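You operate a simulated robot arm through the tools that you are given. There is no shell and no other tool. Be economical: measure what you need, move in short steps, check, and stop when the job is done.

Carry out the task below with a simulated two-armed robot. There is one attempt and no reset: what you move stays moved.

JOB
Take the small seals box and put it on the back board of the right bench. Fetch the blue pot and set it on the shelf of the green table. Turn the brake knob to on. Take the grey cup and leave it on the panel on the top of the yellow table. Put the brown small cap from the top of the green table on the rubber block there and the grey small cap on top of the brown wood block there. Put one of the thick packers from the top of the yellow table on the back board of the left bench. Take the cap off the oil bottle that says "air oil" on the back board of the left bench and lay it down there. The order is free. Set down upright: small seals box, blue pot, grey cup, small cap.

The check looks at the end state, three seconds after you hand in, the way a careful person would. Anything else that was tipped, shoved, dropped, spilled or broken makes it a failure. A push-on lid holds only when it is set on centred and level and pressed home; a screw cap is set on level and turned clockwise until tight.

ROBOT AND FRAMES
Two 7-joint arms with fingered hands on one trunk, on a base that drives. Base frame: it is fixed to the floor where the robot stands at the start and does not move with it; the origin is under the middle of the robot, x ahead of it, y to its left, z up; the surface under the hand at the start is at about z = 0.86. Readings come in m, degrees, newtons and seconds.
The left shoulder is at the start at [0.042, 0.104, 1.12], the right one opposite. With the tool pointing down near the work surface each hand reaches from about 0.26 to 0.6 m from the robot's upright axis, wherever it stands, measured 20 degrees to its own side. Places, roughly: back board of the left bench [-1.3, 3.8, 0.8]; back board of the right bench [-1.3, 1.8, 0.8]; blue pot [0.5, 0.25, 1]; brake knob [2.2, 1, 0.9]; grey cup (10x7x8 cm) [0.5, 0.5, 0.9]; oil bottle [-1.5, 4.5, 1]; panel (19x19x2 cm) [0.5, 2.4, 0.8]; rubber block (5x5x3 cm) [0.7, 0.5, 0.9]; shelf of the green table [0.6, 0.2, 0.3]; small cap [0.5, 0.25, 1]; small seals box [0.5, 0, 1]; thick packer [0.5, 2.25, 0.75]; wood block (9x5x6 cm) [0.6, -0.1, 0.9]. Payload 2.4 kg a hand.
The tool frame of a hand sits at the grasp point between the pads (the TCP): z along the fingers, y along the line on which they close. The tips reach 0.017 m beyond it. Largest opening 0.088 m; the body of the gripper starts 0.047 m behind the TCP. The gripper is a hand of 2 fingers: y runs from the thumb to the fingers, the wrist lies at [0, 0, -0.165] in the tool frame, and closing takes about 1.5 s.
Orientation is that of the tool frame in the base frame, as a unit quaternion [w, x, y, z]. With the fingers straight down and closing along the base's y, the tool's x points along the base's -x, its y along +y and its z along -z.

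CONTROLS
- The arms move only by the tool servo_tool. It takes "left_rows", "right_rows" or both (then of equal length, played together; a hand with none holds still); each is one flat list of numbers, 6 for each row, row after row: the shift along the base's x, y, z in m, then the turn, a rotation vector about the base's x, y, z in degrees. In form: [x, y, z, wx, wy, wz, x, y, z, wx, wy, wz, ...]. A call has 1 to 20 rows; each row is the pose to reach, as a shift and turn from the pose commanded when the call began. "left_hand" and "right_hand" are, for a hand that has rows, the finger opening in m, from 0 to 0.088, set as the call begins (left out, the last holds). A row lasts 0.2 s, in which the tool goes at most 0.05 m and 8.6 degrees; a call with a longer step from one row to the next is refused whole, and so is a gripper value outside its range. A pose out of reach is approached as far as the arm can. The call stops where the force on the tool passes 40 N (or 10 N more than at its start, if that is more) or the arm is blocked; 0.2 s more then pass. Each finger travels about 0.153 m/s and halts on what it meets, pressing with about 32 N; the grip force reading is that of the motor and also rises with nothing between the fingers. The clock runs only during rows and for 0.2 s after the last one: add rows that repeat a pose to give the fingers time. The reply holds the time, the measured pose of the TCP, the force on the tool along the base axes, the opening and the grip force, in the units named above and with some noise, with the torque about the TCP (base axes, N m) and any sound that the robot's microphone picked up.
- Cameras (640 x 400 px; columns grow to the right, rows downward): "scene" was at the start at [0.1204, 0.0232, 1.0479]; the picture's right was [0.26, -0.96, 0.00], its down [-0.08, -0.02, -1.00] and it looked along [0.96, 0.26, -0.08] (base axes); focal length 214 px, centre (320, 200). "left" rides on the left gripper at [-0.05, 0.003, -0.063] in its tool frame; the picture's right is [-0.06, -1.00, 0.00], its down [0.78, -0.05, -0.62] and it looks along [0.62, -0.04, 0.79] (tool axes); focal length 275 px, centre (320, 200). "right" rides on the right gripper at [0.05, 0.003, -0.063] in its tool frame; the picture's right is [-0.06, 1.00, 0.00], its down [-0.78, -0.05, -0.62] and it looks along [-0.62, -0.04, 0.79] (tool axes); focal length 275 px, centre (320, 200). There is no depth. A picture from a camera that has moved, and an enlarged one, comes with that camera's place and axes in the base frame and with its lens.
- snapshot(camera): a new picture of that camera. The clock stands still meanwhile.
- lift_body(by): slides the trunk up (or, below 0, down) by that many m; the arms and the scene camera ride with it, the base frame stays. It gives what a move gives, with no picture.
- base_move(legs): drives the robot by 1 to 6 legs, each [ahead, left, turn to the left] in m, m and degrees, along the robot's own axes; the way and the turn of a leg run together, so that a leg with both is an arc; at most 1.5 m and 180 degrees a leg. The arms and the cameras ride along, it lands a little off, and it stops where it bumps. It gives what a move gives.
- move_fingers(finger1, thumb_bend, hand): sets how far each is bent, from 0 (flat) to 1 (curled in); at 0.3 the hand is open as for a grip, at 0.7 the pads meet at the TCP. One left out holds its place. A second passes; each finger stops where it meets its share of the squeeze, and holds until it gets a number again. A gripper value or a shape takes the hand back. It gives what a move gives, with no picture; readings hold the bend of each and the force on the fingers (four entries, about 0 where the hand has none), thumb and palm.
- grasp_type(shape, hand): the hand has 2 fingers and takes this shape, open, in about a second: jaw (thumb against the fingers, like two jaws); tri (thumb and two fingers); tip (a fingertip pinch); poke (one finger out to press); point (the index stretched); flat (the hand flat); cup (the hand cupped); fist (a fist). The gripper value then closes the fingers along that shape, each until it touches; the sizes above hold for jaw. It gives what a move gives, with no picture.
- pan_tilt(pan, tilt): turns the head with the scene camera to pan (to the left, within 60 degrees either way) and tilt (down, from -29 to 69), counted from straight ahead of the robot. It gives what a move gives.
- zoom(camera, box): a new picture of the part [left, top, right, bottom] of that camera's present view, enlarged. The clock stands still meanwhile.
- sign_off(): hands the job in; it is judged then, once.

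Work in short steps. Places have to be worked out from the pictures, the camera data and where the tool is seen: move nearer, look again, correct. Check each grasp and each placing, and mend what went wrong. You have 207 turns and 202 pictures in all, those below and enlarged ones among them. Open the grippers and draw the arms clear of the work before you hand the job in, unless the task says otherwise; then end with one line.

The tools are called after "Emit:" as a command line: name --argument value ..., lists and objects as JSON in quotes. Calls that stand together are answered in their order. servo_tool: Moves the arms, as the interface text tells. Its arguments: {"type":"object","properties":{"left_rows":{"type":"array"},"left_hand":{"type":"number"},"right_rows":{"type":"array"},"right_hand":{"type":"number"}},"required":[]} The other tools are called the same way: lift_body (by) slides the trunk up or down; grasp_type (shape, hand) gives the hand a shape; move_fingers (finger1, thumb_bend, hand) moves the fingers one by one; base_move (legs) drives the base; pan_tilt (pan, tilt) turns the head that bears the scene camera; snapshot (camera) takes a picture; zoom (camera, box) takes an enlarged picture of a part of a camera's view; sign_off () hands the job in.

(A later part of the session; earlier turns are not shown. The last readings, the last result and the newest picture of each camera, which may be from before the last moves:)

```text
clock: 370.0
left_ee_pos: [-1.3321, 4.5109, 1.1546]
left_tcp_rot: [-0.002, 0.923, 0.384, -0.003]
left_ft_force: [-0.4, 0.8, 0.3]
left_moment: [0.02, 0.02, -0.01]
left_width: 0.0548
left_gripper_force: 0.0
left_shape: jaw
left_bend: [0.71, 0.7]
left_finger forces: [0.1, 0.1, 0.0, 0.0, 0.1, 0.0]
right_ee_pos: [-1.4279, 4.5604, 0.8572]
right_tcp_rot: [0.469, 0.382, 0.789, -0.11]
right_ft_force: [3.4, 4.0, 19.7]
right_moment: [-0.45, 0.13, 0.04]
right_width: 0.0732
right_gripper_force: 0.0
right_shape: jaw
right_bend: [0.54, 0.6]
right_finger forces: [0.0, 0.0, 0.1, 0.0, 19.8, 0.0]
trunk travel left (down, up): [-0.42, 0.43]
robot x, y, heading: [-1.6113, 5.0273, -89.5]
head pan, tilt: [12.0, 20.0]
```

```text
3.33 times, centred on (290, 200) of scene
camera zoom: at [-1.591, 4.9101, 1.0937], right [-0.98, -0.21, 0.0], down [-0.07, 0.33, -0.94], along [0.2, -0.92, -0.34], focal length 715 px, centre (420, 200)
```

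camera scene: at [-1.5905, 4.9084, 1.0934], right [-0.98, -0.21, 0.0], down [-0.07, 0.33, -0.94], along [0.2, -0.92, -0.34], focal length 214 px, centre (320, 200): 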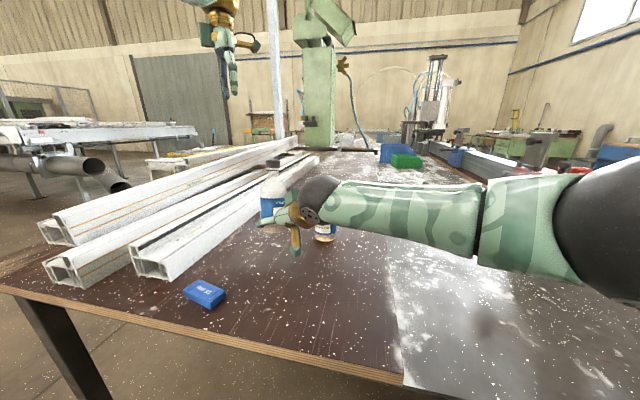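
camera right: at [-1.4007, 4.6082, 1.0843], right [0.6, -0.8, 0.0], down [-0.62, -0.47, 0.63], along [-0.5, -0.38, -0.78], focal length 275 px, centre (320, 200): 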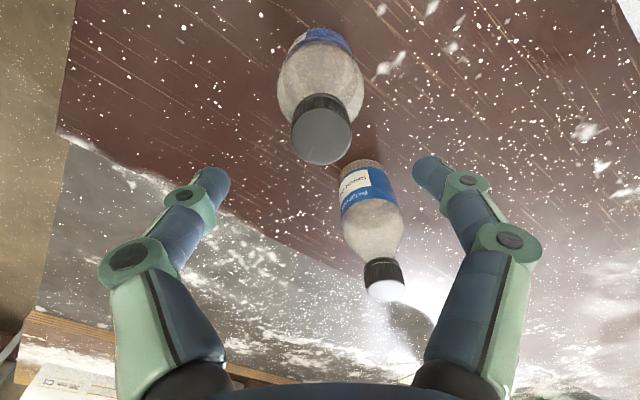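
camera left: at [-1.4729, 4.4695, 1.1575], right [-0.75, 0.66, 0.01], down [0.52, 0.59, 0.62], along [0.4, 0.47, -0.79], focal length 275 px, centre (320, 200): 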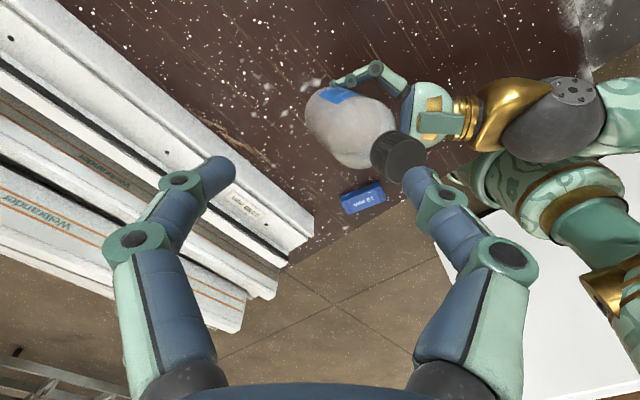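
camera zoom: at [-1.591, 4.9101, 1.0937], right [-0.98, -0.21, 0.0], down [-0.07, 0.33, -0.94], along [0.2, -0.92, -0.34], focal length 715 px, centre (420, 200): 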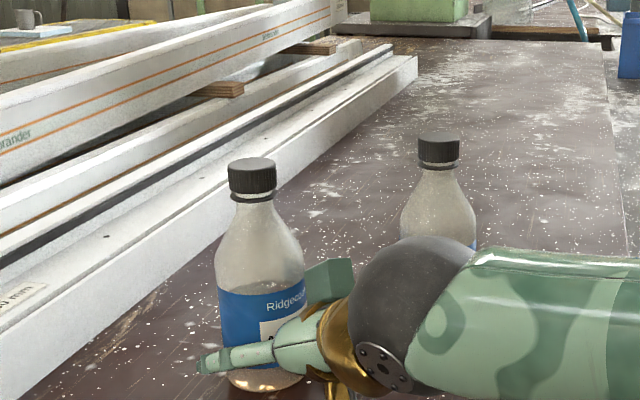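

Emit:
servo_tool --right_rows '[0, 0, 0.006, 0, 0, 0, 0, 0, 0.015, 0, 0, 0, 0, 0, 0.025, 0, 0, 0, 0, 0, 0.025, 0, 0, 0]'

Emit:
zoom --camera "scene" --box '[230, 140, 350, 260]'

```text
clock: 371.0
left_ee_pos: [-1.3318, 4.5077, 1.1551]
left_tcp_rot: [-0.003, 0.924, 0.383, -0.003]
left_ft_force: [-1.0, -0.4, 0.1]
left_moment: [-0.01, 0.01, -0.01]
left_width: 0.055
left_gripper_force: 0.1
left_shape: jaw
left_bend: [0.71, 0.7]
left_finger forces: [0.0, 0.0, 0.0, 0.0, 0.1, 0.1]
right_ee_pos: [-1.4309, 4.5596, 0.8806]
right_tcp_rot: [0.467, 0.384, 0.789, -0.109]
right_ft_force: [0.0, 0.9, -0.2]
right_moment: [0.01, 0.02, -0.01]
right_width: 0.0748
right_gripper_force: 0.0
right_shape: jaw
right_bend: [0.54, 0.5]
right_finger forces: [0.0, 0.0, 0.1, 0.1, 0.0, 0.1]
trunk travel left (down, up): [-0.42, 0.43]
robot x, y, heading: [-1.6115, 5.0281, -89.6]
head pan, tilt: [12.0, 20.0]
```

```text
3.33 times, centred on (290, 200) of scene
camera zoom: at [-1.5909, 4.9083, 1.0934], right [-0.98, -0.21, 0.0], down [-0.07, 0.33, -0.94], along [0.2, -0.92, -0.34], focal length 715 px, centre (420, 200)
```

zoom: 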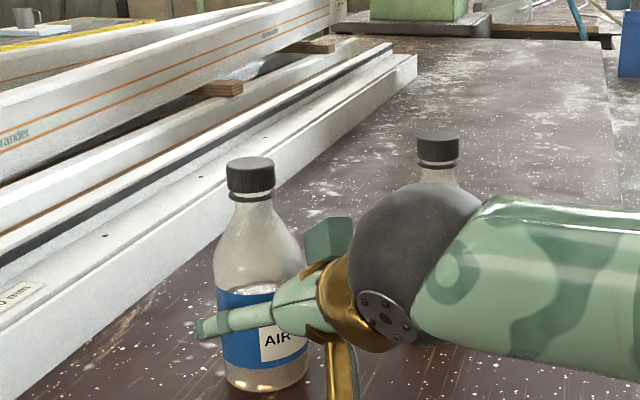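

The bottle stands on its own again. Re-close the right hand on it and test if the left reaches the cap at neutral yaw.

Emit:
servo_tool --right_rows '[0, 0, 0, 0, 0, 0, 0, 0, 0, 0, 0, 0, 0, 0, 0, 0, 0, 0, 0, 0, 0, 0, 0, 0]' --right_hand 0.02

Emit:
servo_tool --left_rows '[-0.015, 0.01, -0.01, 0, 0, 8, -0.03, 0.02, -0.02, 0, 0, 16, -0.045, 0.03, -0.04, 0, 0, 24, -0.06, 0.04, -0.06, 0, 0, 32, -0.075, 0.05, -0.08, 0, 0, 40, -0.09, 0.055, -0.1, 0, 0, 45, -0.091, 0.055, -0.12, 0, 0, 45]'

Emit:
snapshot --camera "left"

```text
clock: 372.0
left_ee_pos: [-1.3313, 4.5077, 1.1548]
left_tcp_rot: [-0.002, 0.923, 0.385, -0.003]
left_ft_force: [0.2, -0.2, 0.1]
left_moment: [0.0, 0.01, -0.02]
left_width: 0.0547
left_gripper_force: 0.0
left_shape: jaw
left_bend: [0.71, 0.7]
left_finger forces: [0.0, 0.1, 0.0, 0.0, 0.1, 0.0]
right_ee_pos: [-1.4304, 4.5595, 0.8817]
right_tcp_rot: [0.468, 0.383, 0.789, -0.108]
right_ft_force: [-0.5, -0.4, 1.8]
right_moment: [-0.08, 0.06, 0.01]
right_width: 0.0417
right_gripper_force: 31.9
right_shape: jaw
right_bend: [0.73, 0.7]
right_finger forces: [26.5, 0.0, 0.1, 0.1, 27.5, 0.0]
trunk travel left (down, up): [-0.42, 0.43]
robot x, y, heading: [-1.6114, 5.0299, -89.7]
head pan, tilt: [12.0, 20.0]
```

```text
clock: 373.6
left_ee_pos: [-1.4163, 4.5525, 1.0316]
left_tcp_rot: [-0.001, 0.705, 0.709, -0.003]
left_ft_force: [1.0, 0.2, -0.7]
left_moment: [0.01, -0.03, 0.0]
left_width: 0.0549
left_gripper_force: 0.1
left_shape: jaw
left_bend: [0.71, 0.7]
left_finger forces: [0.0, 0.0, 0.1, 0.0, 0.0, 0.0]
left hand out of reach, approached as far as the arm can: row 5, 6, 7
right_ee_pos: [-1.4291, 4.5607, 0.8808]
right_tcp_rot: [0.468, 0.383, 0.789, -0.109]
right_ft_force: [0.3, -0.8, 1.3]
right_moment: [-0.01, 0.02, 0.02]
right_width: 0.0418
right_gripper_force: 32.2
right_shape: jaw
right_bend: [0.73, 0.7]
right_finger forces: [26.9, 0.0, 0.0, 0.0, 26.9, 0.0]
trunk travel left (down, up): [-0.42, 0.43]
robot x, y, heading: [-1.6101, 5.0318, -89.6]
head pan, tilt: [12.0, 20.0]
```

```text
14 pictures are left
camera left: at [-1.4131, 4.502, 1.0944], right [-1.0, -0.07, 0.01], down [-0.05, 0.79, 0.62], along [-0.05, 0.61, -0.79], focal length 275 px, centre (320, 200)
```

left: 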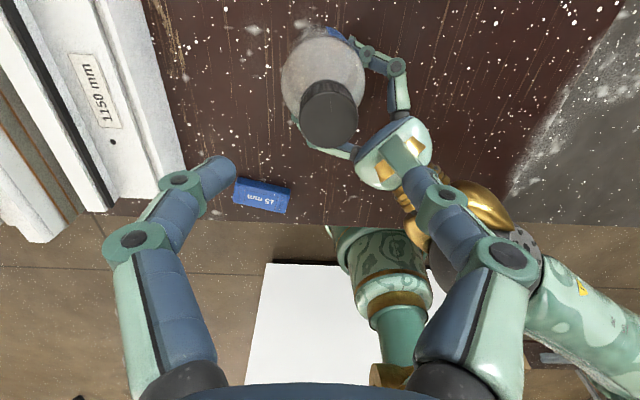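

Cap is at ≈(−1.422, 4.545), just forward of the left hand, so it's reachable. Turn to −45°, centre, descend to z≈0.978 and close.

Emit:
servo_tool --left_rows '[-0.003, -0.004, 0, 0, 0, -8, -0.006, -0.0075, 0, 0, 0, -16, -0.006, -0.0075, 0, 0, 0, -24, -0.006, -0.0075, 0, 0, 0, -32, -0.006, -0.0075, 0, 0, 0, -40, -0.006, -0.0075, 0, 0, 0, -45, -0.006, -0.0075, -0.03, 0, 0, -45, -0.006, -0.0075, -0.053, 0, 0, -45, -0.006, -0.0075, -0.053, 0, 0, -45]' --left_hand 0.055

Emit:
servo_tool --left_rows '[0, 0, 0, 0, 0, 0, 0, 0, 0, 0, 0, 0, 0, 0, 0, 0, 0, 0, 0, 0, 0, 0, 0, 0]' --left_hand 0.0

```text
clock: 375.6
left_ee_pos: [-1.4216, 4.5441, 0.9777]
left_tcp_rot: [-0.002, 0.923, 0.384, -0.003]
left_ft_force: [-0.2, -0.3, -0.3]
left_moment: [0.01, 0.0, 0.01]
left_width: 0.0549
left_gripper_force: 0.0
left_shape: jaw
left_bend: [0.71, 0.7]
left_finger forces: [0.1, 0.0, 0.1, 0.1, 0.1, 0.0]
right_ee_pos: [-1.43, 4.5601, 0.88]
right_tcp_rot: [0.469, 0.383, 0.789, -0.109]
right_ft_force: [-0.7, 0.2, 1.8]
right_moment: [-0.05, 0.0, -0.01]
right_width: 0.0413
right_gripper_force: 32.0
right_shape: jaw
right_bend: [0.73, 0.7]
right_finger forces: [27.1, 0.0, 0.1, 0.0, 27.1, 0.0]
trunk travel left (down, up): [-0.42, 0.43]
robot x, y, heading: [-1.6119, 5.0267, -89.6]
head pan, tilt: [12.0, 20.0]
```

```text
clock: 376.6
left_ee_pos: [-1.4226, 4.5455, 0.9764]
left_tcp_rot: [-0.003, 0.923, 0.384, -0.003]
left_ft_force: [-2.7, 0.1, -2.9]
left_moment: [0.04, 0.03, 0.0]
left_width: 0.0209
left_gripper_force: 31.5
left_shape: jaw
left_bend: [0.74, 0.7]
left_finger forces: [26.7, 0.0, 0.0, 0.1, 27.6, 0.0]
right_ee_pos: [-1.43, 4.5602, 0.8798]
right_tcp_rot: [0.468, 0.384, 0.788, -0.109]
right_ft_force: [1.3, -0.1, 2.4]
right_moment: [-0.03, 0.03, -0.04]
right_width: 0.0417
right_gripper_force: 31.7
right_shape: jaw
right_bend: [0.73, 0.7]
right_finger forces: [27.0, 0.0, 0.0, 0.1, 27.0, 0.0]
trunk travel left (down, up): [-0.42, 0.43]
robot x, y, heading: [-1.6119, 5.0277, -89.7]
head pan, tilt: [12.0, 20.0]
```

Cap gripped (0.021). Twist counter-clockwise 88°, body held by the right.

Emit:
servo_tool --left_rows '[0, 0, 0, 0, 0, 8, 0, 0, 0, 0, 0, 16, 0, 0, 0, 0, 0, 24, 0, 0, 0, 0, 0, 32, 0, 0, 0, 0, 0, 40, 0, 0, 0, 0, 0, 48, 0, 0, 0, 0, 0, 56, 0, 0, 0, 0, 0, 64, 0, 0, 0, 0, 0, 72, 0, 0, 0, 0, 0, 80, 0, 0, 0, 0, 0, 88, 0, 0, 0, 0, 0, 88]'

Emit:
snapshot --camera "left"

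```text
clock: 379.2
left_ee_pos: [-1.4233, 4.5451, 0.9781]
left_tcp_rot: [0.0, 0.396, 0.918, -0.004]
left_ft_force: [1.8, 1.8, -1.6]
left_moment: [0.09, -0.1, -0.02]
left_width: 0.0219
left_gripper_force: 31.9
left_shape: jaw
left_bend: [0.75, 0.7]
left_finger forces: [28.6, 0.0, 0.0, 0.1, 26.0, 0.0]
right_ee_pos: [-1.4284, 4.5607, 0.8801]
right_tcp_rot: [0.468, 0.382, 0.789, -0.108]
right_ft_force: [-2.0, -1.3, 4.5]
right_moment: [0.0, -0.07, 0.0]
right_width: 0.0413
right_gripper_force: 31.5
right_shape: jaw
right_bend: [0.76, 0.71]
right_finger forces: [26.0, 0.1, 0.0, 0.0, 27.8, 0.1]
trunk travel left (down, up): [-0.42, 0.43]
robot x, y, heading: [-1.6114, 5.0275, -89.9]
head pan, tilt: [12.0, 20.0]
```

```text
13 pictures are left
camera left: at [-1.386, 4.5115, 1.0414], right [-0.68, -0.73, 0.01], down [-0.57, 0.54, 0.62], along [-0.45, 0.42, -0.79], focal length 275 px, centre (320, 200)
```

left: 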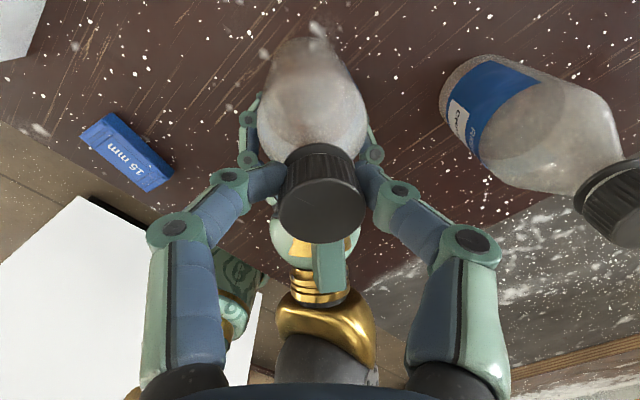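

The cap followed with little torque. Repeat strokes: open and turn back, then close and twist again.

Emit:
servo_tool --left_rows '[0, 0, 0, 0, 0, 0, 0, 0, 0, 0, 0, 0, 0, 0, 0, 0, 0, -8, 0, 0, 0, 0, 0, -16, 0, 0, 0, 0, 0, -24, 0, 0, 0, 0, 0, -32, 0, 0, 0, 0, 0, -40, 0, 0, 0, 0, 0, -48, 0, 0, 0, 0, 0, -56, 0, 0, 0, 0, 0, -64, 0, 0, 0, 0, 0, -72, 0, 0, 0, 0, 0, -80, 0, 0, 0, 0, 0, -88]' --left_hand 0.05

Emit:
servo_tool --left_rows '[0, 0, 0, 0, 0, 0, 0, 0, 0, 0, 0, 0, 0, 0, 0, 0, 0, 0, 0, 0, 0, 0, 0, 0, 0, 0, 0, 0, 0, 8, 0, 0, 0, 0, 0, 16, 0, 0, 0, 0, 0, 24, 0, 0, 0, 0, 0, 32, 0, 0, 0, 0, 0, 40, 0, 0, 0, 0, 0, 48, 0, 0, 0, 0, 0, 56, 0, 0, 0, 0, 0, 64, 0, 0, 0, 0, 0, 72, 0, 0, 0, 0, 0, 80, 0, 0, 0, 0, 0, 88, 0, 0, 0, 0, 0, 88]' --left_hand 0.0

Emit:
snapshot --camera "left"

```text
clock: 382.0
left_ee_pos: [-1.4235, 4.5465, 0.9779]
left_tcp_rot: [-0.003, 0.924, 0.383, -0.002]
left_ft_force: [0.1, -0.1, 0.1]
left_moment: [0.01, -0.01, 0.0]
left_width: 0.0499
left_gripper_force: 0.0
left_shape: jaw
left_bend: [0.72, 0.7]
left_finger forces: [0.0, 0.0, 0.0, 0.1, 0.0, 0.0]
right_ee_pos: [-1.429, 4.56, 0.8802]
right_tcp_rot: [0.468, 0.383, 0.789, -0.11]
right_ft_force: [1.3, -0.2, 3.1]
right_moment: [-0.06, 0.01, 0.01]
right_width: 0.0414
right_gripper_force: 32.8
right_shape: jaw
right_bend: [0.76, 0.71]
right_finger forces: [27.8, 0.0, 0.0, 0.0, 26.8, 0.0]
trunk travel left (down, up): [-0.42, 0.43]
robot x, y, heading: [-1.6114, 5.03, -89.7]
head pan, tilt: [12.0, 20.0]
```

```text
clock: 385.4
left_ee_pos: [-1.4231, 4.5456, 0.9785]
left_tcp_rot: [0.0, 0.397, 0.918, -0.004]
left_ft_force: [1.9, 1.4, 1.2]
left_moment: [0.08, -0.12, 0.0]
left_width: 0.0216
left_gripper_force: 32.0
left_shape: jaw
left_bend: [0.76, 0.71]
left_finger forces: [24.8, 0.0, 0.0, 0.0, 22.6, 0.1]
right_ee_pos: [-1.4299, 4.5585, 0.8795]
right_tcp_rot: [0.469, 0.383, 0.789, -0.109]
right_ft_force: [-1.5, -2.0, 0.9]
right_moment: [0.03, -0.08, -0.02]
right_width: 0.0412
right_gripper_force: 32.3
right_shape: jaw
right_bend: [0.77, 0.71]
right_finger forces: [24.8, 0.0, 0.0, 0.0, 27.9, 0.1]
trunk travel left (down, up): [-0.42, 0.43]
robot x, y, heading: [-1.6124, 5.0302, -89.9]
head pan, tilt: [12.0, 20.0]
```

```text
12 pictures are left
camera left: at [-1.386, 4.5115, 1.041], right [-0.68, -0.73, 0.01], down [-0.57, 0.54, 0.62], along [-0.45, 0.42, -0.79], focal length 275 px, centre (320, 200)
```

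left: 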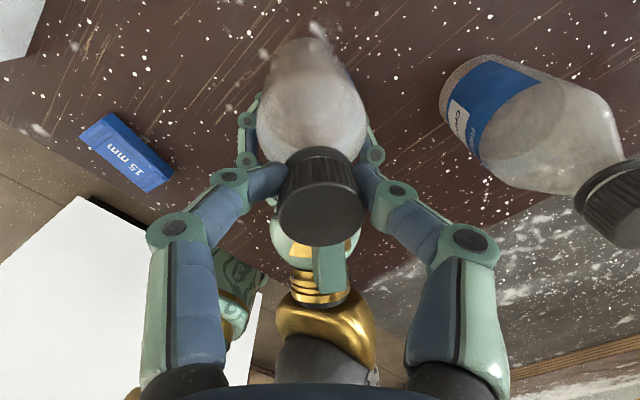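

The cap seems slightly higher. One more stroke, then a gentle lift test.

Emit:
servo_tool --left_rows '[0, 0, 0, 0, 0, 0, 0, 0, 0, 0, 0, 0, 0, 0, 0.001, 0, 0, -8, 0, 0, 0.001, 0, 0, -16, 0, 0, 0.001, 0, 0, -24, 0, 0, 0.001, 0, 0, -32, 0, 0, 0.001, 0, 0, -40, 0, 0, 0.001, 0, 0, -48, 0, 0, 0.001, 0, 0, -56, 0, 0, 0.001, 0, 0, -64, 0, 0, 0.001, 0, 0, -72, 0, 0, 0.001, 0, 0, -80, 0, 0, 0.001, 0, 0, -88]' --left_hand 0.05

Emit:
servo_tool --left_rows '[0, 0, 0, 0, 0, 0, 0, 0, 0, 0, 0, 0, 0, 0, 0, 0, 0, 0, 0, 0, 0, 0, 0, 0, 0, 0, 0, 0, 0, 8, 0, 0, 0, 0, 0, 16, 0, 0, 0, 0, 0, 24, 0, 0, 0, 0, 0, 32, 0, 0, 0, 0, 0, 40, 0, 0, 0, 0, 0, 48, 0, 0, 0, 0, 0, 56, 0, 0, 0, 0, 0, 64, 0, 0, 0, 0, 0, 72, 0, 0, 0, 0, 0, 80, 0, 0, 0, 0, 0, 88, 0, 0, 0, 0, 0, 88]' --left_hand 0.0

Emit:
servo_tool --left_rows '[0, 0, 0.002, 0, 0, 0, 0, 0, 0.004, 0, 0, 0, 0, 0, 0.006, 0, 0, 0]'

```text
clock: 388.2
left_ee_pos: [-1.4224, 4.5444, 0.9792]
left_tcp_rot: [-0.002, 0.924, 0.383, -0.003]
left_ft_force: [0.4, 0.1, 0.1]
left_moment: [-0.03, -0.01, -0.01]
left_width: 0.0497
left_gripper_force: 0.0
left_shape: jaw
left_bend: [0.72, 0.7]
left_finger forces: [0.1, 0.1, 0.1, 0.0, 0.1, 0.0]
right_ee_pos: [-1.4287, 4.5599, 0.88]
right_tcp_rot: [0.468, 0.383, 0.788, -0.11]
right_ft_force: [1.2, 1.1, 0.6]
right_moment: [-0.02, 0.01, -0.02]
right_width: 0.0417
right_gripper_force: 31.7
right_shape: jaw
right_bend: [0.77, 0.71]
right_finger forces: [27.1, 0.0, 0.1, 0.0, 26.7, 0.0]
trunk travel left (down, up): [-0.42, 0.43]
robot x, y, heading: [-1.6135, 5.0314, -89.7]
head pan, tilt: [12.0, 20.0]
```

```text
clock: 391.6
left_ee_pos: [-1.4233, 4.5451, 0.9799]
left_tcp_rot: [0.0, 0.396, 0.918, -0.004]
left_ft_force: [0.4, 0.4, -0.6]
left_moment: [0.01, 0.0, 0.0]
left_width: 0.0216
left_gripper_force: 31.8
left_shape: jaw
left_bend: [0.75, 0.7]
left_finger forces: [27.8, 0.0, 0.0, 0.0, 27.7, 0.0]
right_ee_pos: [-1.4293, 4.5592, 0.8798]
right_tcp_rot: [0.467, 0.383, 0.789, -0.109]
right_ft_force: [0.7, 0.8, 0.3]
right_moment: [0.01, 0.03, 0.01]
right_width: 0.0415
right_gripper_force: 32.2
right_shape: jaw
right_bend: [0.77, 0.71]
right_finger forces: [26.7, 0.0, 0.0, 0.0, 27.0, 0.1]
trunk travel left (down, up): [-0.42, 0.43]
robot x, y, heading: [-1.6109, 5.0308, -89.6]
head pan, tilt: [12.0, 20.0]
```

```text
clock: 392.4
left_ee_pos: [-1.4234, 4.5453, 0.9853]
left_tcp_rot: [0.0, 0.397, 0.918, -0.004]
left_ft_force: [0.5, 0.1, 0.2]
left_moment: [0.01, 0.03, -0.02]
left_width: 0.0213
left_gripper_force: 32.1
left_shape: jaw
left_bend: [0.75, 0.7]
left_finger forces: [27.8, 0.1, 0.0, 0.0, 27.7, 0.0]
right_ee_pos: [-1.4306, 4.5597, 0.8797]
right_tcp_rot: [0.468, 0.384, 0.789, -0.109]
right_ft_force: [0.5, -0.6, 0.2]
right_moment: [-0.03, 0.07, 0.0]
right_width: 0.0414
right_gripper_force: 31.8
right_shape: jaw
right_bend: [0.77, 0.71]
right_finger forces: [26.7, 0.1, 0.0, 0.0, 27.0, 0.1]
trunk travel left (down, up): [-0.42, 0.43]
robot x, y, heading: [-1.6124, 5.03, -89.9]
head pan, tilt: [12.0, 20.0]
```

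The cap lifts freely—it's off. Raise it and look.

Emit:
servo_tool --left_rows '[0, 0, 0.02, 0, 0, 0, 0, 0, 0.05, 0, 0, 0, 0.03, 0.005, 0.06, 0, 0, 0, 0.06, 0.01, 0.06, 0, 0, 0, 0.078, 0.015, 0.05, 0, 0, 0]'

Emit:
snapshot --camera "left"

```text
clock: 393.6
left_ee_pos: [-1.3454, 4.5596, 1.0338]
left_tcp_rot: [0.0, 0.398, 0.918, -0.004]
left_ft_force: [0.0, 0.0, 0.2]
left_moment: [0.02, -0.02, 0.0]
left_width: 0.0217
left_gripper_force: 32.3
left_shape: jaw
left_bend: [0.75, 0.7]
left_finger forces: [27.8, 0.1, 0.1, 0.0, 27.7, 0.0]
right_ee_pos: [-1.429, 4.5594, 0.8805]
right_tcp_rot: [0.468, 0.383, 0.789, -0.109]
right_ft_force: [-0.7, 0.4, 0.7]
right_moment: [0.01, 0.03, 0.0]
right_width: 0.0415
right_gripper_force: 32.5
right_shape: jaw
right_bend: [0.77, 0.71]
right_finger forces: [26.9, 0.1, 0.0, 0.0, 26.9, 0.0]
trunk travel left (down, up): [-0.42, 0.43]
robot x, y, heading: [-1.6078, 5.0334, -89.4]
head pan, tilt: [12.0, 20.0]
```

```text
11 pictures are left
camera left: at [-1.3083, 4.5259, 1.0972], right [-0.69, -0.73, 0.01], down [-0.57, 0.54, 0.62], along [-0.45, 0.42, -0.79], focal length 275 px, centre (320, 200)
```

left: 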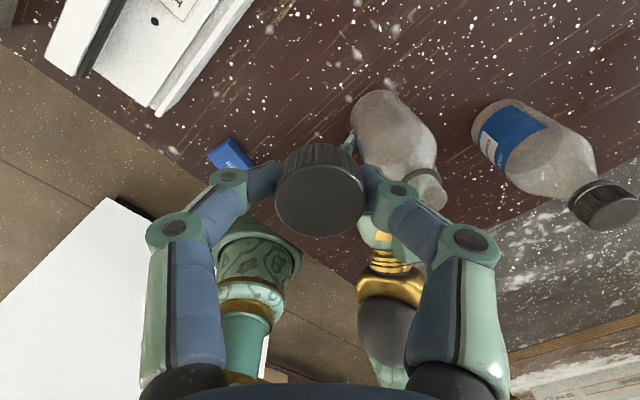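

Cap is off and held. Lower it to the free spot beside the bottle at (−1.345, 4.56).

Emit:
servo_tool --left_rows '[0, 0, -0.04, 0, 0, 0, 0, 0, -0.08, 0, 0, 0, 0, 0, -0.12, 0, 0, 0, 0, 0, -0.15, 0, 0, 0, 0, 0, -0.168, 0, 0, 0, 0, 0, -0.176, 0, 0, 0]'

```text
clock: 395.0
left_ee_pos: [-1.3447, 4.5593, 0.8579]
left_tcp_rot: [0.0, 0.397, 0.918, -0.003]
left_ft_force: [0.6, -0.5, 1.0]
left_moment: [0.0, -0.01, 0.01]
left_width: 0.0214
left_gripper_force: 32.3
left_shape: jaw
left_bend: [0.75, 0.7]
left_finger forces: [27.6, 0.0, 0.1, 0.0, 27.6, 0.0]
right_ee_pos: [-1.428, 4.5589, 0.8808]
right_tcp_rot: [0.467, 0.384, 0.789, -0.11]
right_ft_force: [-0.3, 0.2, 0.2]
right_moment: [-0.01, 0.0, 0.0]
right_width: 0.0414
right_gripper_force: 32.0
right_shape: jaw
right_bend: [0.77, 0.71]
right_finger forces: [26.8, 0.0, 0.1, 0.0, 26.9, 0.0]
trunk travel left (down, up): [-0.42, 0.43]
robot x, y, heading: [-1.6128, 5.0293, -89.9]
head pan, tilt: [12.0, 20.0]
```

Emit:
servo_tool --left_rows '[0, 0, -0.003, 0, 0, 0, 0, 0, -0.003, 0, 0, 0]'

Emit:
servo_tool --left_rows '[0, 0, 0, 0, 0, 0, 0, 0, 0, 0, 0, 0, 0, 0, 0, 0, 0, 0, 0, 0, 0.02, 0, 0, 0, 0, 0, 0.06, 0, 0, 0, 0, 0, 0.1, 0, 0, 0, 0.02, 0, 0.14, 0, 0, 0, 0.04, 0, 0.18, 0, 0, 0]' --left_hand 0.055

Emit:
servo_tool --right_rows '[0, 0, 0, 0, 0, 0, 0, 0, 0, 0, 0, 0, 0, 0, 0, 0, 0, 0, 0, 0, 0, 0, 0, 0]' --right_hand 0.088

Emit:
snapshot --camera "left"

```text
clock: 395.6
left_ee_pos: [-1.3436, 4.5606, 0.8564]
left_tcp_rot: [0.002, 0.397, 0.918, -0.005]
left_ft_force: [0.0, 0.4, 5.5]
left_moment: [-0.05, 0.05, 0.01]
left_width: 0.0225
left_gripper_force: 32.4
left_shape: jaw
left_bend: [0.75, 0.71]
left_finger forces: [27.9, 0.0, 0.0, 0.1, 32.5, 0.0]
right_ee_pos: [-1.4291, 4.5594, 0.8796]
right_tcp_rot: [0.468, 0.383, 0.789, -0.11]
right_ft_force: [-1.3, 0.3, 1.4]
right_moment: [-0.05, 0.06, 0.01]
right_width: 0.0416
right_gripper_force: 31.7
right_shape: jaw
right_bend: [0.77, 0.71]
right_finger forces: [26.8, 0.0, 0.0, 0.0, 26.9, 0.0]
trunk travel left (down, up): [-0.42, 0.43]
robot x, y, heading: [-1.6116, 5.032, -89.8]
head pan, tilt: [12.0, 20.0]
```

```text
clock: 397.4
left_ee_pos: [-1.3035, 4.561, 1.0357]
left_tcp_rot: [0.0, 0.398, 0.917, -0.004]
left_ft_force: [0.2, -1.1, 0.4]
left_moment: [0.0, 0.0, -0.02]
left_width: 0.055
left_gripper_force: 0.0
left_shape: jaw
left_bend: [0.71, 0.7]
left_finger forces: [0.0, 0.0, 0.0, 0.0, 0.0, 0.0]
right_ee_pos: [-1.4292, 4.5596, 0.8806]
right_tcp_rot: [0.468, 0.384, 0.789, -0.109]
right_ft_force: [-0.8, -0.5, 0.4]
right_moment: [-0.01, 0.01, 0.01]
right_width: 0.0414
right_gripper_force: 32.2
right_shape: jaw
right_bend: [0.77, 0.71]
right_finger forces: [27.0, 0.1, 0.0, 0.0, 26.9, 0.1]
trunk travel left (down, up): [-0.42, 0.43]
robot x, y, heading: [-1.6093, 5.0294, -89.8]
head pan, tilt: [12.0, 20.0]
```

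```text
clock: 398.4
left_ee_pos: [-1.3047, 4.5604, 1.0363]
left_tcp_rot: [0.001, 0.397, 0.918, -0.004]
left_ft_force: [1.4, -0.2, 0.1]
left_moment: [-0.02, -0.02, 0.01]
left_width: 0.0548
left_gripper_force: 0.1
left_shape: jaw
left_bend: [0.71, 0.7]
left_finger forces: [0.1, 0.0, 0.1, 0.1, 0.1, 0.0]
right_ee_pos: [-1.4298, 4.5598, 0.8802]
right_tcp_rot: [0.468, 0.383, 0.789, -0.11]
right_ft_force: [-0.5, 0.0, 0.1]
right_moment: [-0.02, 0.0, -0.01]
right_width: 0.0878
right_gripper_force: 0.1
right_shape: jaw
right_bend: [0.3, 0.3]
right_finger forces: [0.0, 0.0, 0.0, 0.1, 0.0, 0.0]
trunk travel left (down, up): [-0.42, 0.43]
robot x, y, heading: [-1.6108, 5.0269, -89.6]
head pan, tilt: [12.0, 20.0]
```

```text
10 pictures are left
camera left: at [-1.2671, 4.5257, 1.0993], right [-0.69, -0.73, 0.01], down [-0.57, 0.54, 0.62], along [-0.45, 0.42, -0.79], focal length 275 px, centre (320, 200)
```

left: 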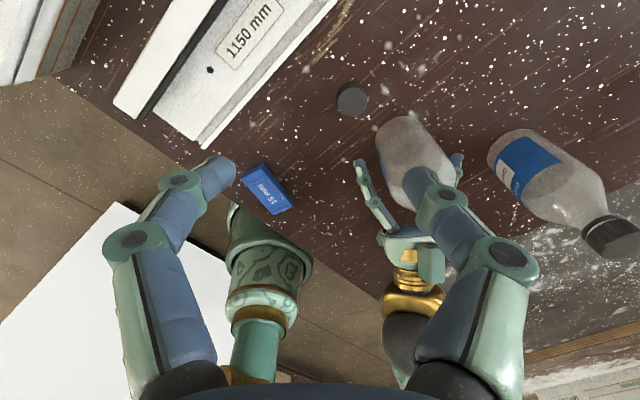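

Cap lies on the board, the bottle stands. Back the right hand out along its axis and raise both.

Emit:
servo_tool --right_rows '[-0.026, 0.021, 0.022, 0, 0, 0, -0.052, 0.042, 0.044, 0, 0, 0, -0.08, 0.06, 0.07, 0, 0, 0, -0.1, 0.07, 0.1, 0, 0, 0, -0.13, 0.07, 0.13, 0, 0, 0]' --left_rows '[0, 0, 0.02, 0, 0, 0, 0, 0, 0.04, 0, 0, 0, 0.02, 0.02, 0.06, 0, 0, 0, 0.04, 0.04, 0.08, 0, 0, 0, 0.06, 0.06, 0.09, 0, 0, 0]'

Emit:
lift_body --by 0.12

Emit:
pan_tilt --pan 0 --tilt 30

Emit:
base_move --legs '[[-0.12, 0, 0]]'

Emit:
snapshot --camera "scene"

```text
clock: 399.6
left_ee_pos: [-1.2448, 4.622, 1.1275]
left_tcp_rot: [0.001, 0.397, 0.918, -0.004]
left_ft_force: [-0.1, -0.8, -0.2]
left_moment: [-0.03, 0.02, -0.01]
left_width: 0.0548
left_gripper_force: 0.2
left_shape: jaw
left_bend: [0.71, 0.7]
left_finger forces: [0.0, 0.0, 0.2, 0.0, 0.1, 0.1]
right_ee_pos: [-1.5582, 4.6289, 1.0128]
right_tcp_rot: [0.468, 0.383, 0.789, -0.109]
right_ft_force: [0.3, 0.1, 0.0]
right_moment: [0.0, -0.02, -0.01]
right_width: 0.0877
right_gripper_force: 0.1
right_shape: jaw
right_bend: [0.3, 0.3]
right_finger forces: [0.0, 0.1, 0.0, 0.0, 0.0, 0.1]
trunk travel left (down, up): [-0.42, 0.43]
robot x, y, heading: [-1.6099, 5.0313, -89.6]
head pan, tilt: [12.0, 20.0]
```

```text
clock: 401.1
left_ee_pos: [-1.2447, 4.6198, 1.2454]
left_tcp_rot: [0.0, 0.397, 0.918, -0.004]
left_ft_force: [0.5, 0.4, -0.2]
left_moment: [0.04, 0.01, 0.0]
left_width: 0.055
left_gripper_force: 0.0
left_shape: jaw
left_bend: [0.71, 0.7]
left_finger forces: [0.0, 0.0, 0.1, 0.1, 0.0, 0.1]
right_ee_pos: [-1.5601, 4.6282, 1.1304]
right_tcp_rot: [0.467, 0.384, 0.789, -0.108]
right_ft_force: [0.7, 0.6, 0.3]
right_moment: [0.0, 0.0, -0.04]
right_width: 0.0878
right_gripper_force: 0.1
right_shape: jaw
right_bend: [0.3, 0.3]
right_finger forces: [0.1, 0.1, 0.1, 0.0, 0.0, 0.1]
trunk travel left (down, up): [-0.54, 0.31]
robot x, y, heading: [-1.6104, 5.0282, -89.7]
head pan, tilt: [12.0, 20.0]
```

```text
clock: 401.9
left_ee_pos: [-1.2447, 4.6205, 1.2461]
left_tcp_rot: [0.0, 0.398, 0.918, -0.004]
left_ft_force: [-0.3, -0.3, -0.6]
left_moment: [-0.02, -0.02, -0.01]
left_width: 0.0545
left_gripper_force: 0.0
left_shape: jaw
left_bend: [0.71, 0.7]
left_finger forces: [0.1, 0.0, 0.0, 0.0, 0.0, 0.0]
right_ee_pos: [-1.5591, 4.6288, 1.1306]
right_tcp_rot: [0.468, 0.383, 0.789, -0.109]
right_ft_force: [0.0, -0.7, 0.2]
right_moment: [0.02, -0.01, -0.03]
right_width: 0.0878
right_gripper_force: 0.0
right_shape: jaw
right_bend: [0.3, 0.3]
right_finger forces: [0.0, 0.0, 0.1, 0.1, 0.0, 0.1]
trunk travel left (down, up): [-0.54, 0.31]
robot x, y, heading: [-1.6103, 5.0314, -89.7]
head pan, tilt: [0.0, 30.0]
```

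```text
clock: 403.1
left_ee_pos: [-1.2459, 4.742, 1.2462]
left_tcp_rot: [0.0, 0.397, 0.918, -0.004]
left_ft_force: [0.5, -0.1, 0.2]
left_moment: [-0.02, 0.01, 0.01]
left_width: 0.0548
left_gripper_force: 0.1
left_shape: jaw
left_bend: [0.71, 0.7]
left_finger forces: [0.1, 0.0, 0.1, 0.0, 0.0, 0.0]
right_ee_pos: [-1.5606, 4.7518, 1.1313]
right_tcp_rot: [0.468, 0.384, 0.788, -0.11]
right_ft_force: [-0.6, 0.1, 0.5]
right_moment: [-0.02, -0.01, -0.02]
right_width: 0.0881
right_gripper_force: 0.1
right_shape: jaw
right_bend: [0.3, 0.3]
right_finger forces: [0.1, 0.0, 0.0, 0.0, 0.0, 0.1]
trunk travel left (down, up): [-0.54, 0.31]
robot x, y, heading: [-1.6121, 5.1567, -89.5]
head pan, tilt: [0.0, 30.0]
```

```text
9 pictures are left
camera scene: at [-1.611, 5.0333, 1.1982], right [-1.0, -0.01, 0.0], down [0.0, 0.5, -0.87], along [0.0, -0.87, -0.5], focal length 214 px, centre (320, 200)
```

scene: 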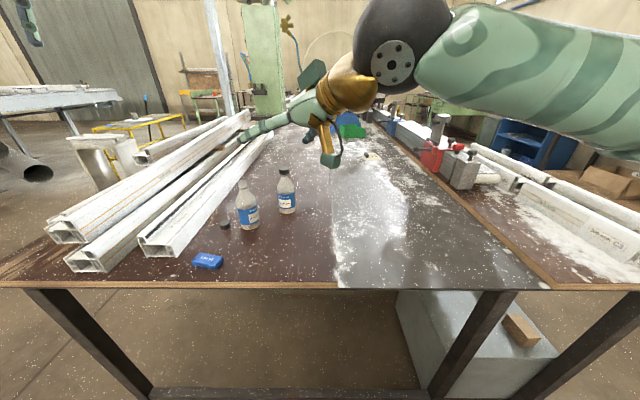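

Bottle open and upright, cap and packer on the board. Now drive to the brake knob area, down the aisle and turn to face +x.

Emit:
base_move --legs '[[0, 1.5, 0], [1.5, 0, 0], [1.5, 0, 0], [0.9, 0, 0], [0, 0, 90]]'

Emit:
pan_tilt --pan 0 --tilt 15

Emit:
snapshot --camera "scene"

```text
clock: 432.6
left_ee_pos: [0.0663, 1.577, 1.2465]
left_tcp_rot: [0.003, -0.318, 0.948, -0.003]
left_ft_force: [-0.6, -0.2, 1.3]
left_moment: [0.0, 0.02, 0.0]
left_width: 0.0547
left_gripper_force: 0.2
left_shape: jaw
left_bend: [0.71, 0.7]
left_finger forces: [0.0, 0.1, 0.1, 0.1, 0.1, 0.1]
right_ee_pos: [0.0251, 1.2641, 1.131]
right_tcp_rot: [0.421, -0.241, 0.843, 0.231]
right_ft_force: [-0.2, -0.4, 0.4]
right_moment: [-0.02, -0.02, 0.01]
right_width: 0.0876
right_gripper_force: 0.1
right_shape: jaw
right_bend: [0.3, 0.3]
right_finger forces: [0.1, 0.1, 0.0, 0.0, 0.0, 0.0]
trunk travel left (down, up): [-0.54, 0.31]
robot x, y, heading: [-0.3801, 1.254, -5.7]
head pan, tilt: [0.0, 30.0]
```

```text
clock: 433.4
left_ee_pos: [0.0675, 1.5769, 1.246]
left_tcp_rot: [0.003, -0.317, 0.948, -0.002]
left_ft_force: [-0.4, -0.4, -0.3]
left_moment: [-0.02, -0.01, 0.04]
left_width: 0.0547
left_gripper_force: 0.1
left_shape: jaw
left_bend: [0.71, 0.7]
left_finger forces: [0.0, 0.0, 0.0, 0.0, 0.1, 0.0]
right_ee_pos: [0.0257, 1.2649, 1.1313]
right_tcp_rot: [0.422, -0.242, 0.842, 0.232]
right_ft_force: [0.2, -0.2, 0.3]
right_moment: [0.0, 0.0, 0.03]
right_width: 0.0883
right_gripper_force: 0.1
right_shape: jaw
right_bend: [0.3, 0.3]
right_finger forces: [0.0, 0.0, 0.0, 0.1, 0.1, 0.0]
trunk travel left (down, up): [-0.54, 0.31]
robot x, y, heading: [-0.3826, 1.2529, -5.8]
head pan, tilt: [0.0, 15.0]
```

```text
8 pictures are left
camera scene: at [-0.2589, 1.2429, 1.2222], right [-0.1, -0.99, 0.0], down [-0.26, 0.03, -0.97], along [0.96, -0.1, -0.26], focal length 214 px, centre (320, 200)
```

scene: 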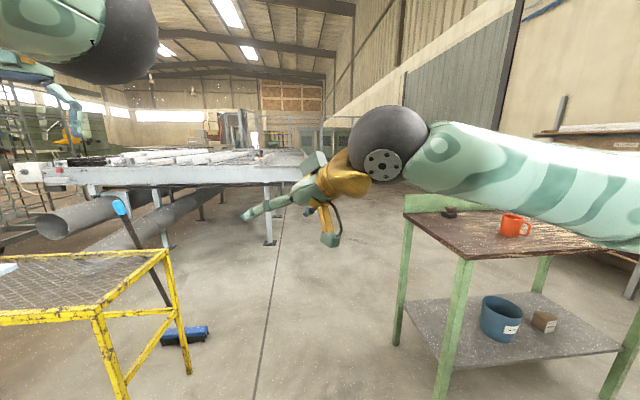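

Straighten and advance toward the conveyor's control box.

Emit:
base_move --legs '[[0, -0.1, 5.7], [1.5, 0, 0], [0.25, 0, 0]]'

Emit:
servo_tool --right_rows '[-0.02, -0.04, 0.02, 0, 0, 0, -0.04, -0.08, 0.04, 0, 0, 0, -0.05, -0.12, 0.06, 0, 0, 0, -0.05, -0.16, 0.06, 0, 0, 0, -0.05, -0.2, 0.06, 0, 0, 0]'

Emit:
snapshot --camera "scene"

```text
clock: 443.0
left_ee_pos: [1.7931, 1.4927, 1.2456]
left_tcp_rot: [0.003, -0.355, 0.935, -0.002]
left_ft_force: [0.2, 0.6, -0.9]
left_moment: [0.0, -0.01, 0.0]
left_width: 0.0549
left_gripper_force: 0.1
left_shape: jaw
left_bend: [0.71, 0.7]
left_finger forces: [0.1, 0.0, 0.1, 0.1, 0.1, 0.0]
right_ee_pos: [1.7775, 1.1787, 1.131]
right_tcp_rot: [0.411, -0.275, 0.833, 0.248]
right_ft_force: [0.1, -0.1, -0.6]
right_moment: [0.0, 0.01, -0.05]
right_width: 0.0878
right_gripper_force: 0.0
right_shape: jaw
right_bend: [0.3, 0.3]
right_finger forces: [0.0, 0.1, 0.0, 0.1, 0.0, 0.0]
trunk travel left (down, up): [-0.54, 0.31]
robot x, y, heading: [1.3754, 1.141, -1.1]
head pan, tilt: [0.0, 15.0]
```

```text
clock: 444.2
left_ee_pos: [1.7919, 1.4937, 1.2463]
left_tcp_rot: [0.003, -0.355, 0.935, -0.002]
left_ft_force: [-0.1, 0.4, 0.3]
left_moment: [0.0, -0.01, 0.02]
left_width: 0.0548
left_gripper_force: 0.1
left_shape: jaw
left_bend: [0.71, 0.7]
left_finger forces: [0.1, 0.0, 0.0, 0.0, 0.0, 0.0]
right_ee_pos: [1.7269, 0.9745, 1.1889]
right_tcp_rot: [0.411, -0.275, 0.833, 0.248]
right_ft_force: [0.6, 0.1, 0.2]
right_moment: [0.02, -0.01, 0.03]
right_width: 0.0879
right_gripper_force: 0.1
right_shape: jaw
right_bend: [0.3, 0.3]
right_finger forces: [0.1, 0.2, 0.0, 0.0, 0.0, 0.1]
trunk travel left (down, up): [-0.54, 0.31]
robot x, y, heading: [1.3762, 1.1352, -1.2]
head pan, tilt: [0.0, 15.0]
```

```text
7 pictures are left
camera scene: at [1.4942, 1.1341, 1.2223], right [-0.02, -1.0, 0.0], down [-0.26, 0.01, -0.97], along [0.97, -0.02, -0.26], focal length 214 px, centre (320, 200)
```

scene: 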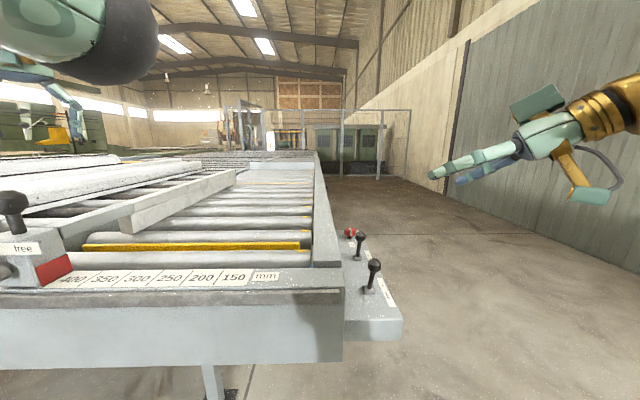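

Emit:
zoom --camera "scene" --box '[320, 210, 420, 345]'

```text
2.96 times, centred on (370, 278) of scene
camera zoom: at [1.4942, 1.1341, 1.2223], right [-0.02, -1.0, 0.0], down [-0.26, 0.01, -0.97], along [0.97, -0.02, -0.26], focal length 636 px, centre (172, -30)
```

zoom: 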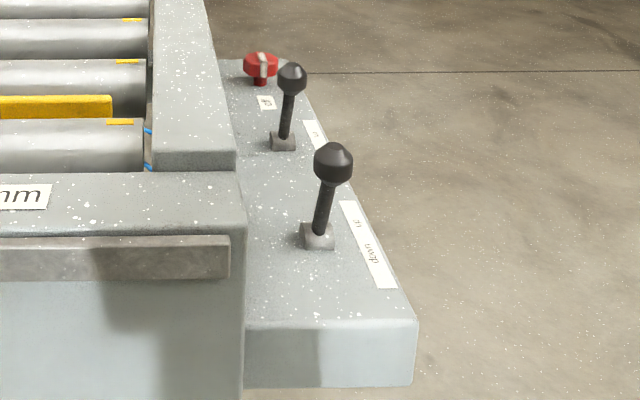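

The red rotary knob (white pointer) sits at ≈(2.2, 1.01, 0.91) behind two levers on the side box. I'll go around to the operator's side and face +y.

Emit:
base_move --legs '[[0, -0.65, 1], [0.72, 0, 0], [0, 0, 90]]'

Emit:
pan_tilt --pan 0 --tilt 40

Emit:
snapshot --camera "scene"

```text
clock: 455.2
left_ee_pos: [1.7329, 0.8963, 1.2457]
left_tcp_rot: [-0.004, 0.912, -0.41, 0.0]
left_ft_force: [0.0, -0.5, 0.0]
left_moment: [0.02, 0.05, -0.03]
left_width: 0.0549
left_gripper_force: 0.0
left_shape: jaw
left_bend: [0.71, 0.7]
left_finger forces: [0.0, 0.0, 0.0, 0.0, 0.0, 0.1]
right_ee_pos: [2.2496, 0.8299, 1.1898]
right_tcp_rot: [-0.115, 0.784, -0.394, -0.467]
right_ft_force: [0.2, 0.4, 0.3]
right_moment: [0.04, 0.01, -0.02]
right_width: 0.088
right_gripper_force: 0.0
right_shape: jaw
right_bend: [0.3, 0.3]
right_finger forces: [0.0, 0.0, 0.1, 0.1, 0.0, 0.0]
trunk travel left (down, up): [-0.54, 0.31]
robot x, y, heading: [2.0877, 0.4807, 88.5]
head pan, tilt: [0.0, 15.0]
```

```text
clock: 456.1
left_ee_pos: [1.7341, 0.895, 1.248]
left_tcp_rot: [-0.005, 0.912, -0.41, 0.0]
left_ft_force: [0.9, 0.2, 0.3]
left_moment: [0.0, 0.02, 0.01]
left_width: 0.0548
left_gripper_force: 0.0
left_shape: jaw
left_bend: [0.71, 0.7]
left_finger forces: [0.0, 0.1, 0.0, 0.0, 0.0, 0.0]
right_ee_pos: [2.2495, 0.8309, 1.1888]
right_tcp_rot: [-0.116, 0.784, -0.394, -0.466]
right_ft_force: [0.5, 0.4, 0.1]
right_moment: [0.02, -0.01, 0.0]
right_width: 0.0875
right_gripper_force: 0.1
right_shape: jaw
right_bend: [0.3, 0.3]
right_finger forces: [0.1, 0.1, 0.1, 0.0, 0.0, 0.0]
trunk travel left (down, up): [-0.54, 0.31]
robot x, y, heading: [2.0898, 0.4818, 88.7]
head pan, tilt: [0.0, 40.0]
```

```text
5 pictures are left
camera scene: at [2.0907, 0.5883, 1.1828], right [1.0, -0.02, 0.0], down [-0.01, -0.64, -0.77], along [0.02, 0.77, -0.64], focal length 214 px, centre (320, 200)
```

scene: 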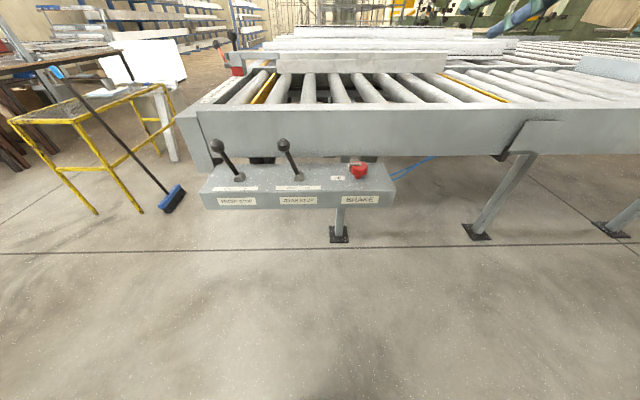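

Emit:
zoom --camera "scene" --box '[310, 150, 406, 210]'

```text
6.67 times, centred on (358, 180) of scene
camera zoom: at [2.0907, 0.5883, 1.1828], right [1.0, -0.02, 0.0], down [-0.01, -0.64, -0.77], along [0.02, 0.77, -0.64], focal length 1430 px, centre (67, 333)
```

zoom: 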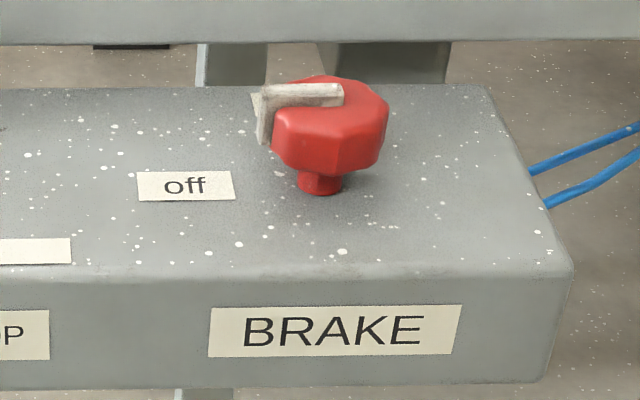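

BRAKE knob points left to "off"; "on" must be behind it (+y), i.e. a 90° clockwise turn. Knob centre ≈(2.192, 1.014, 0.92). Move closer, lower the trunk, and bring the right hand vertical above it with yaw +75°.

Emit:
base_move --legs '[[0.05, 0, 1.3]]'

Emit:
lift_body --by -0.15

Emit:
servo_tool --right_rows '[0, 0.01, 0.02, -2.4, -6.1, 3.9, -0.01, 0.02, 0.04, -4.7, -12.1, 7.8, -0.02, 0.03, 0.05, -7.1, -18.2, 11.7, -0.03, 0.05, 0.05, -9.5, -24.2, 15.6, -0.04, 0.07, 0.05, -11.8, -30.3, 19.5, -0.05, 0.09, 0.05, -14.2, -36.3, 23.4, -0.055, 0.11, 0.05, -16.6, -42.4, 27.3, -0.057, 0.12, 0.05, -18.9, -48.4, 31.2, -0.057, 0.13, 0.05, -21.3, -54.5, 35.1, -0.057, 0.13, 0.05, -21.3, -54.5, 35.1]' --right_hand 0.06

```text
clock: 457.0
left_ee_pos: [1.7235, 0.9394, 1.2469]
left_tcp_rot: [-0.004, 0.917, -0.4, 0.0]
left_ft_force: [-0.3, -0.5, 0.8]
left_moment: [-0.03, 0.01, 0.0]
left_width: 0.0546
left_gripper_force: 0.1
left_shape: jaw
left_bend: [0.71, 0.7]
left_finger forces: [0.0, 0.1, 0.1, 0.0, 0.0, 0.1]
right_ee_pos: [2.2413, 0.887, 1.1892]
right_tcp_rot: [-0.109, 0.788, -0.385, -0.468]
right_ft_force: [-0.7, -0.2, 0.5]
right_moment: [0.01, 0.01, 0.0]
right_width: 0.0879
right_gripper_force: 0.0
right_shape: jaw
right_bend: [0.3, 0.3]
right_finger forces: [0.0, 0.0, 0.0, 0.0, 0.1, 0.1]
trunk travel left (down, up): [-0.54, 0.31]
robot x, y, heading: [2.0886, 0.5289, 90.3]
head pan, tilt: [0.0, 40.0]
```

```text
clock: 458.7
left_ee_pos: [1.7241, 0.9387, 1.0957]
left_tcp_rot: [-0.004, 0.917, -0.399, 0.0]
left_ft_force: [-0.1, -0.3, 0.4]
left_moment: [0.03, -0.03, 0.02]
left_width: 0.0547
left_gripper_force: 0.1
left_shape: jaw
left_bend: [0.71, 0.7]
left_finger forces: [0.0, 0.1, 0.0, 0.0, 0.0, 0.0]
right_ee_pos: [2.2414, 0.8859, 1.0396]
right_tcp_rot: [-0.11, 0.788, -0.384, -0.468]
right_ft_force: [0.4, -0.1, -0.8]
right_moment: [0.01, -0.02, -0.01]
right_width: 0.0877
right_gripper_force: 0.0
right_shape: jaw
right_bend: [0.3, 0.3]
right_finger forces: [0.1, 0.0, 0.0, 0.1, 0.0, 0.0]
trunk travel left (down, up): [-0.39, 0.46]
robot x, y, heading: [2.0884, 0.5292, 90.1]
head pan, tilt: [0.0, 40.0]
```

```text
clock: 460.9
left_ee_pos: [1.7224, 0.9389, 1.0961]
left_tcp_rot: [-0.004, 0.917, -0.399, -0.001]
left_ft_force: [-0.8, 0.2, -0.6]
left_moment: [0.05, 0.0, 0.0]
left_width: 0.0549
left_gripper_force: 0.2
left_shape: jaw
left_bend: [0.71, 0.7]
left_finger forces: [0.0, 0.0, 0.0, 0.1, 0.1, 0.0]
right_ee_pos: [2.184, 1.016, 1.0901]
right_tcp_rot: [0.009, 0.992, -0.124, 0.002]
right_ft_force: [-0.2, -0.1, 1.7]
right_moment: [0.01, -0.01, 0.02]
right_width: 0.0601
right_gripper_force: 0.0
right_shape: jaw
right_bend: [0.68, 0.66]
right_finger forces: [0.0, 0.0, 0.1, 0.1, 0.1, 0.1]
trunk travel left (down, up): [-0.39, 0.46]
robot x, y, heading: [2.0853, 0.5249, 90.0]
head pan, tilt: [0.0, 40.0]
```

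The pose is reached. Look down with the right camera to centre and see the labels.

Emit:
snapshot --camera "right"

```text
3 pictures are left
camera right: at [2.2328, 1.0013, 1.1534], right [-0.3, -0.95, 0.02], down [-0.75, 0.25, 0.61], along [-0.59, 0.17, -0.79], focal length 275 px, centre (320, 200)
```

right: 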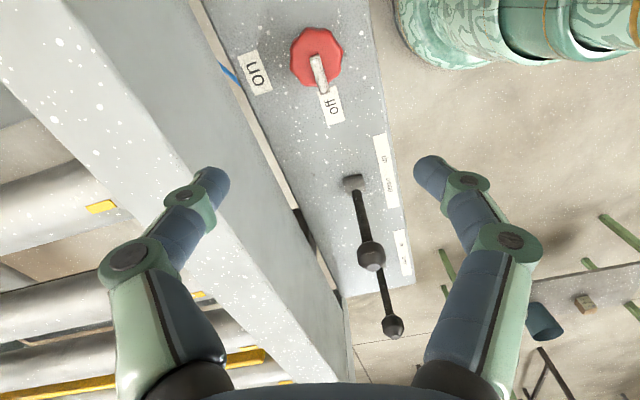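

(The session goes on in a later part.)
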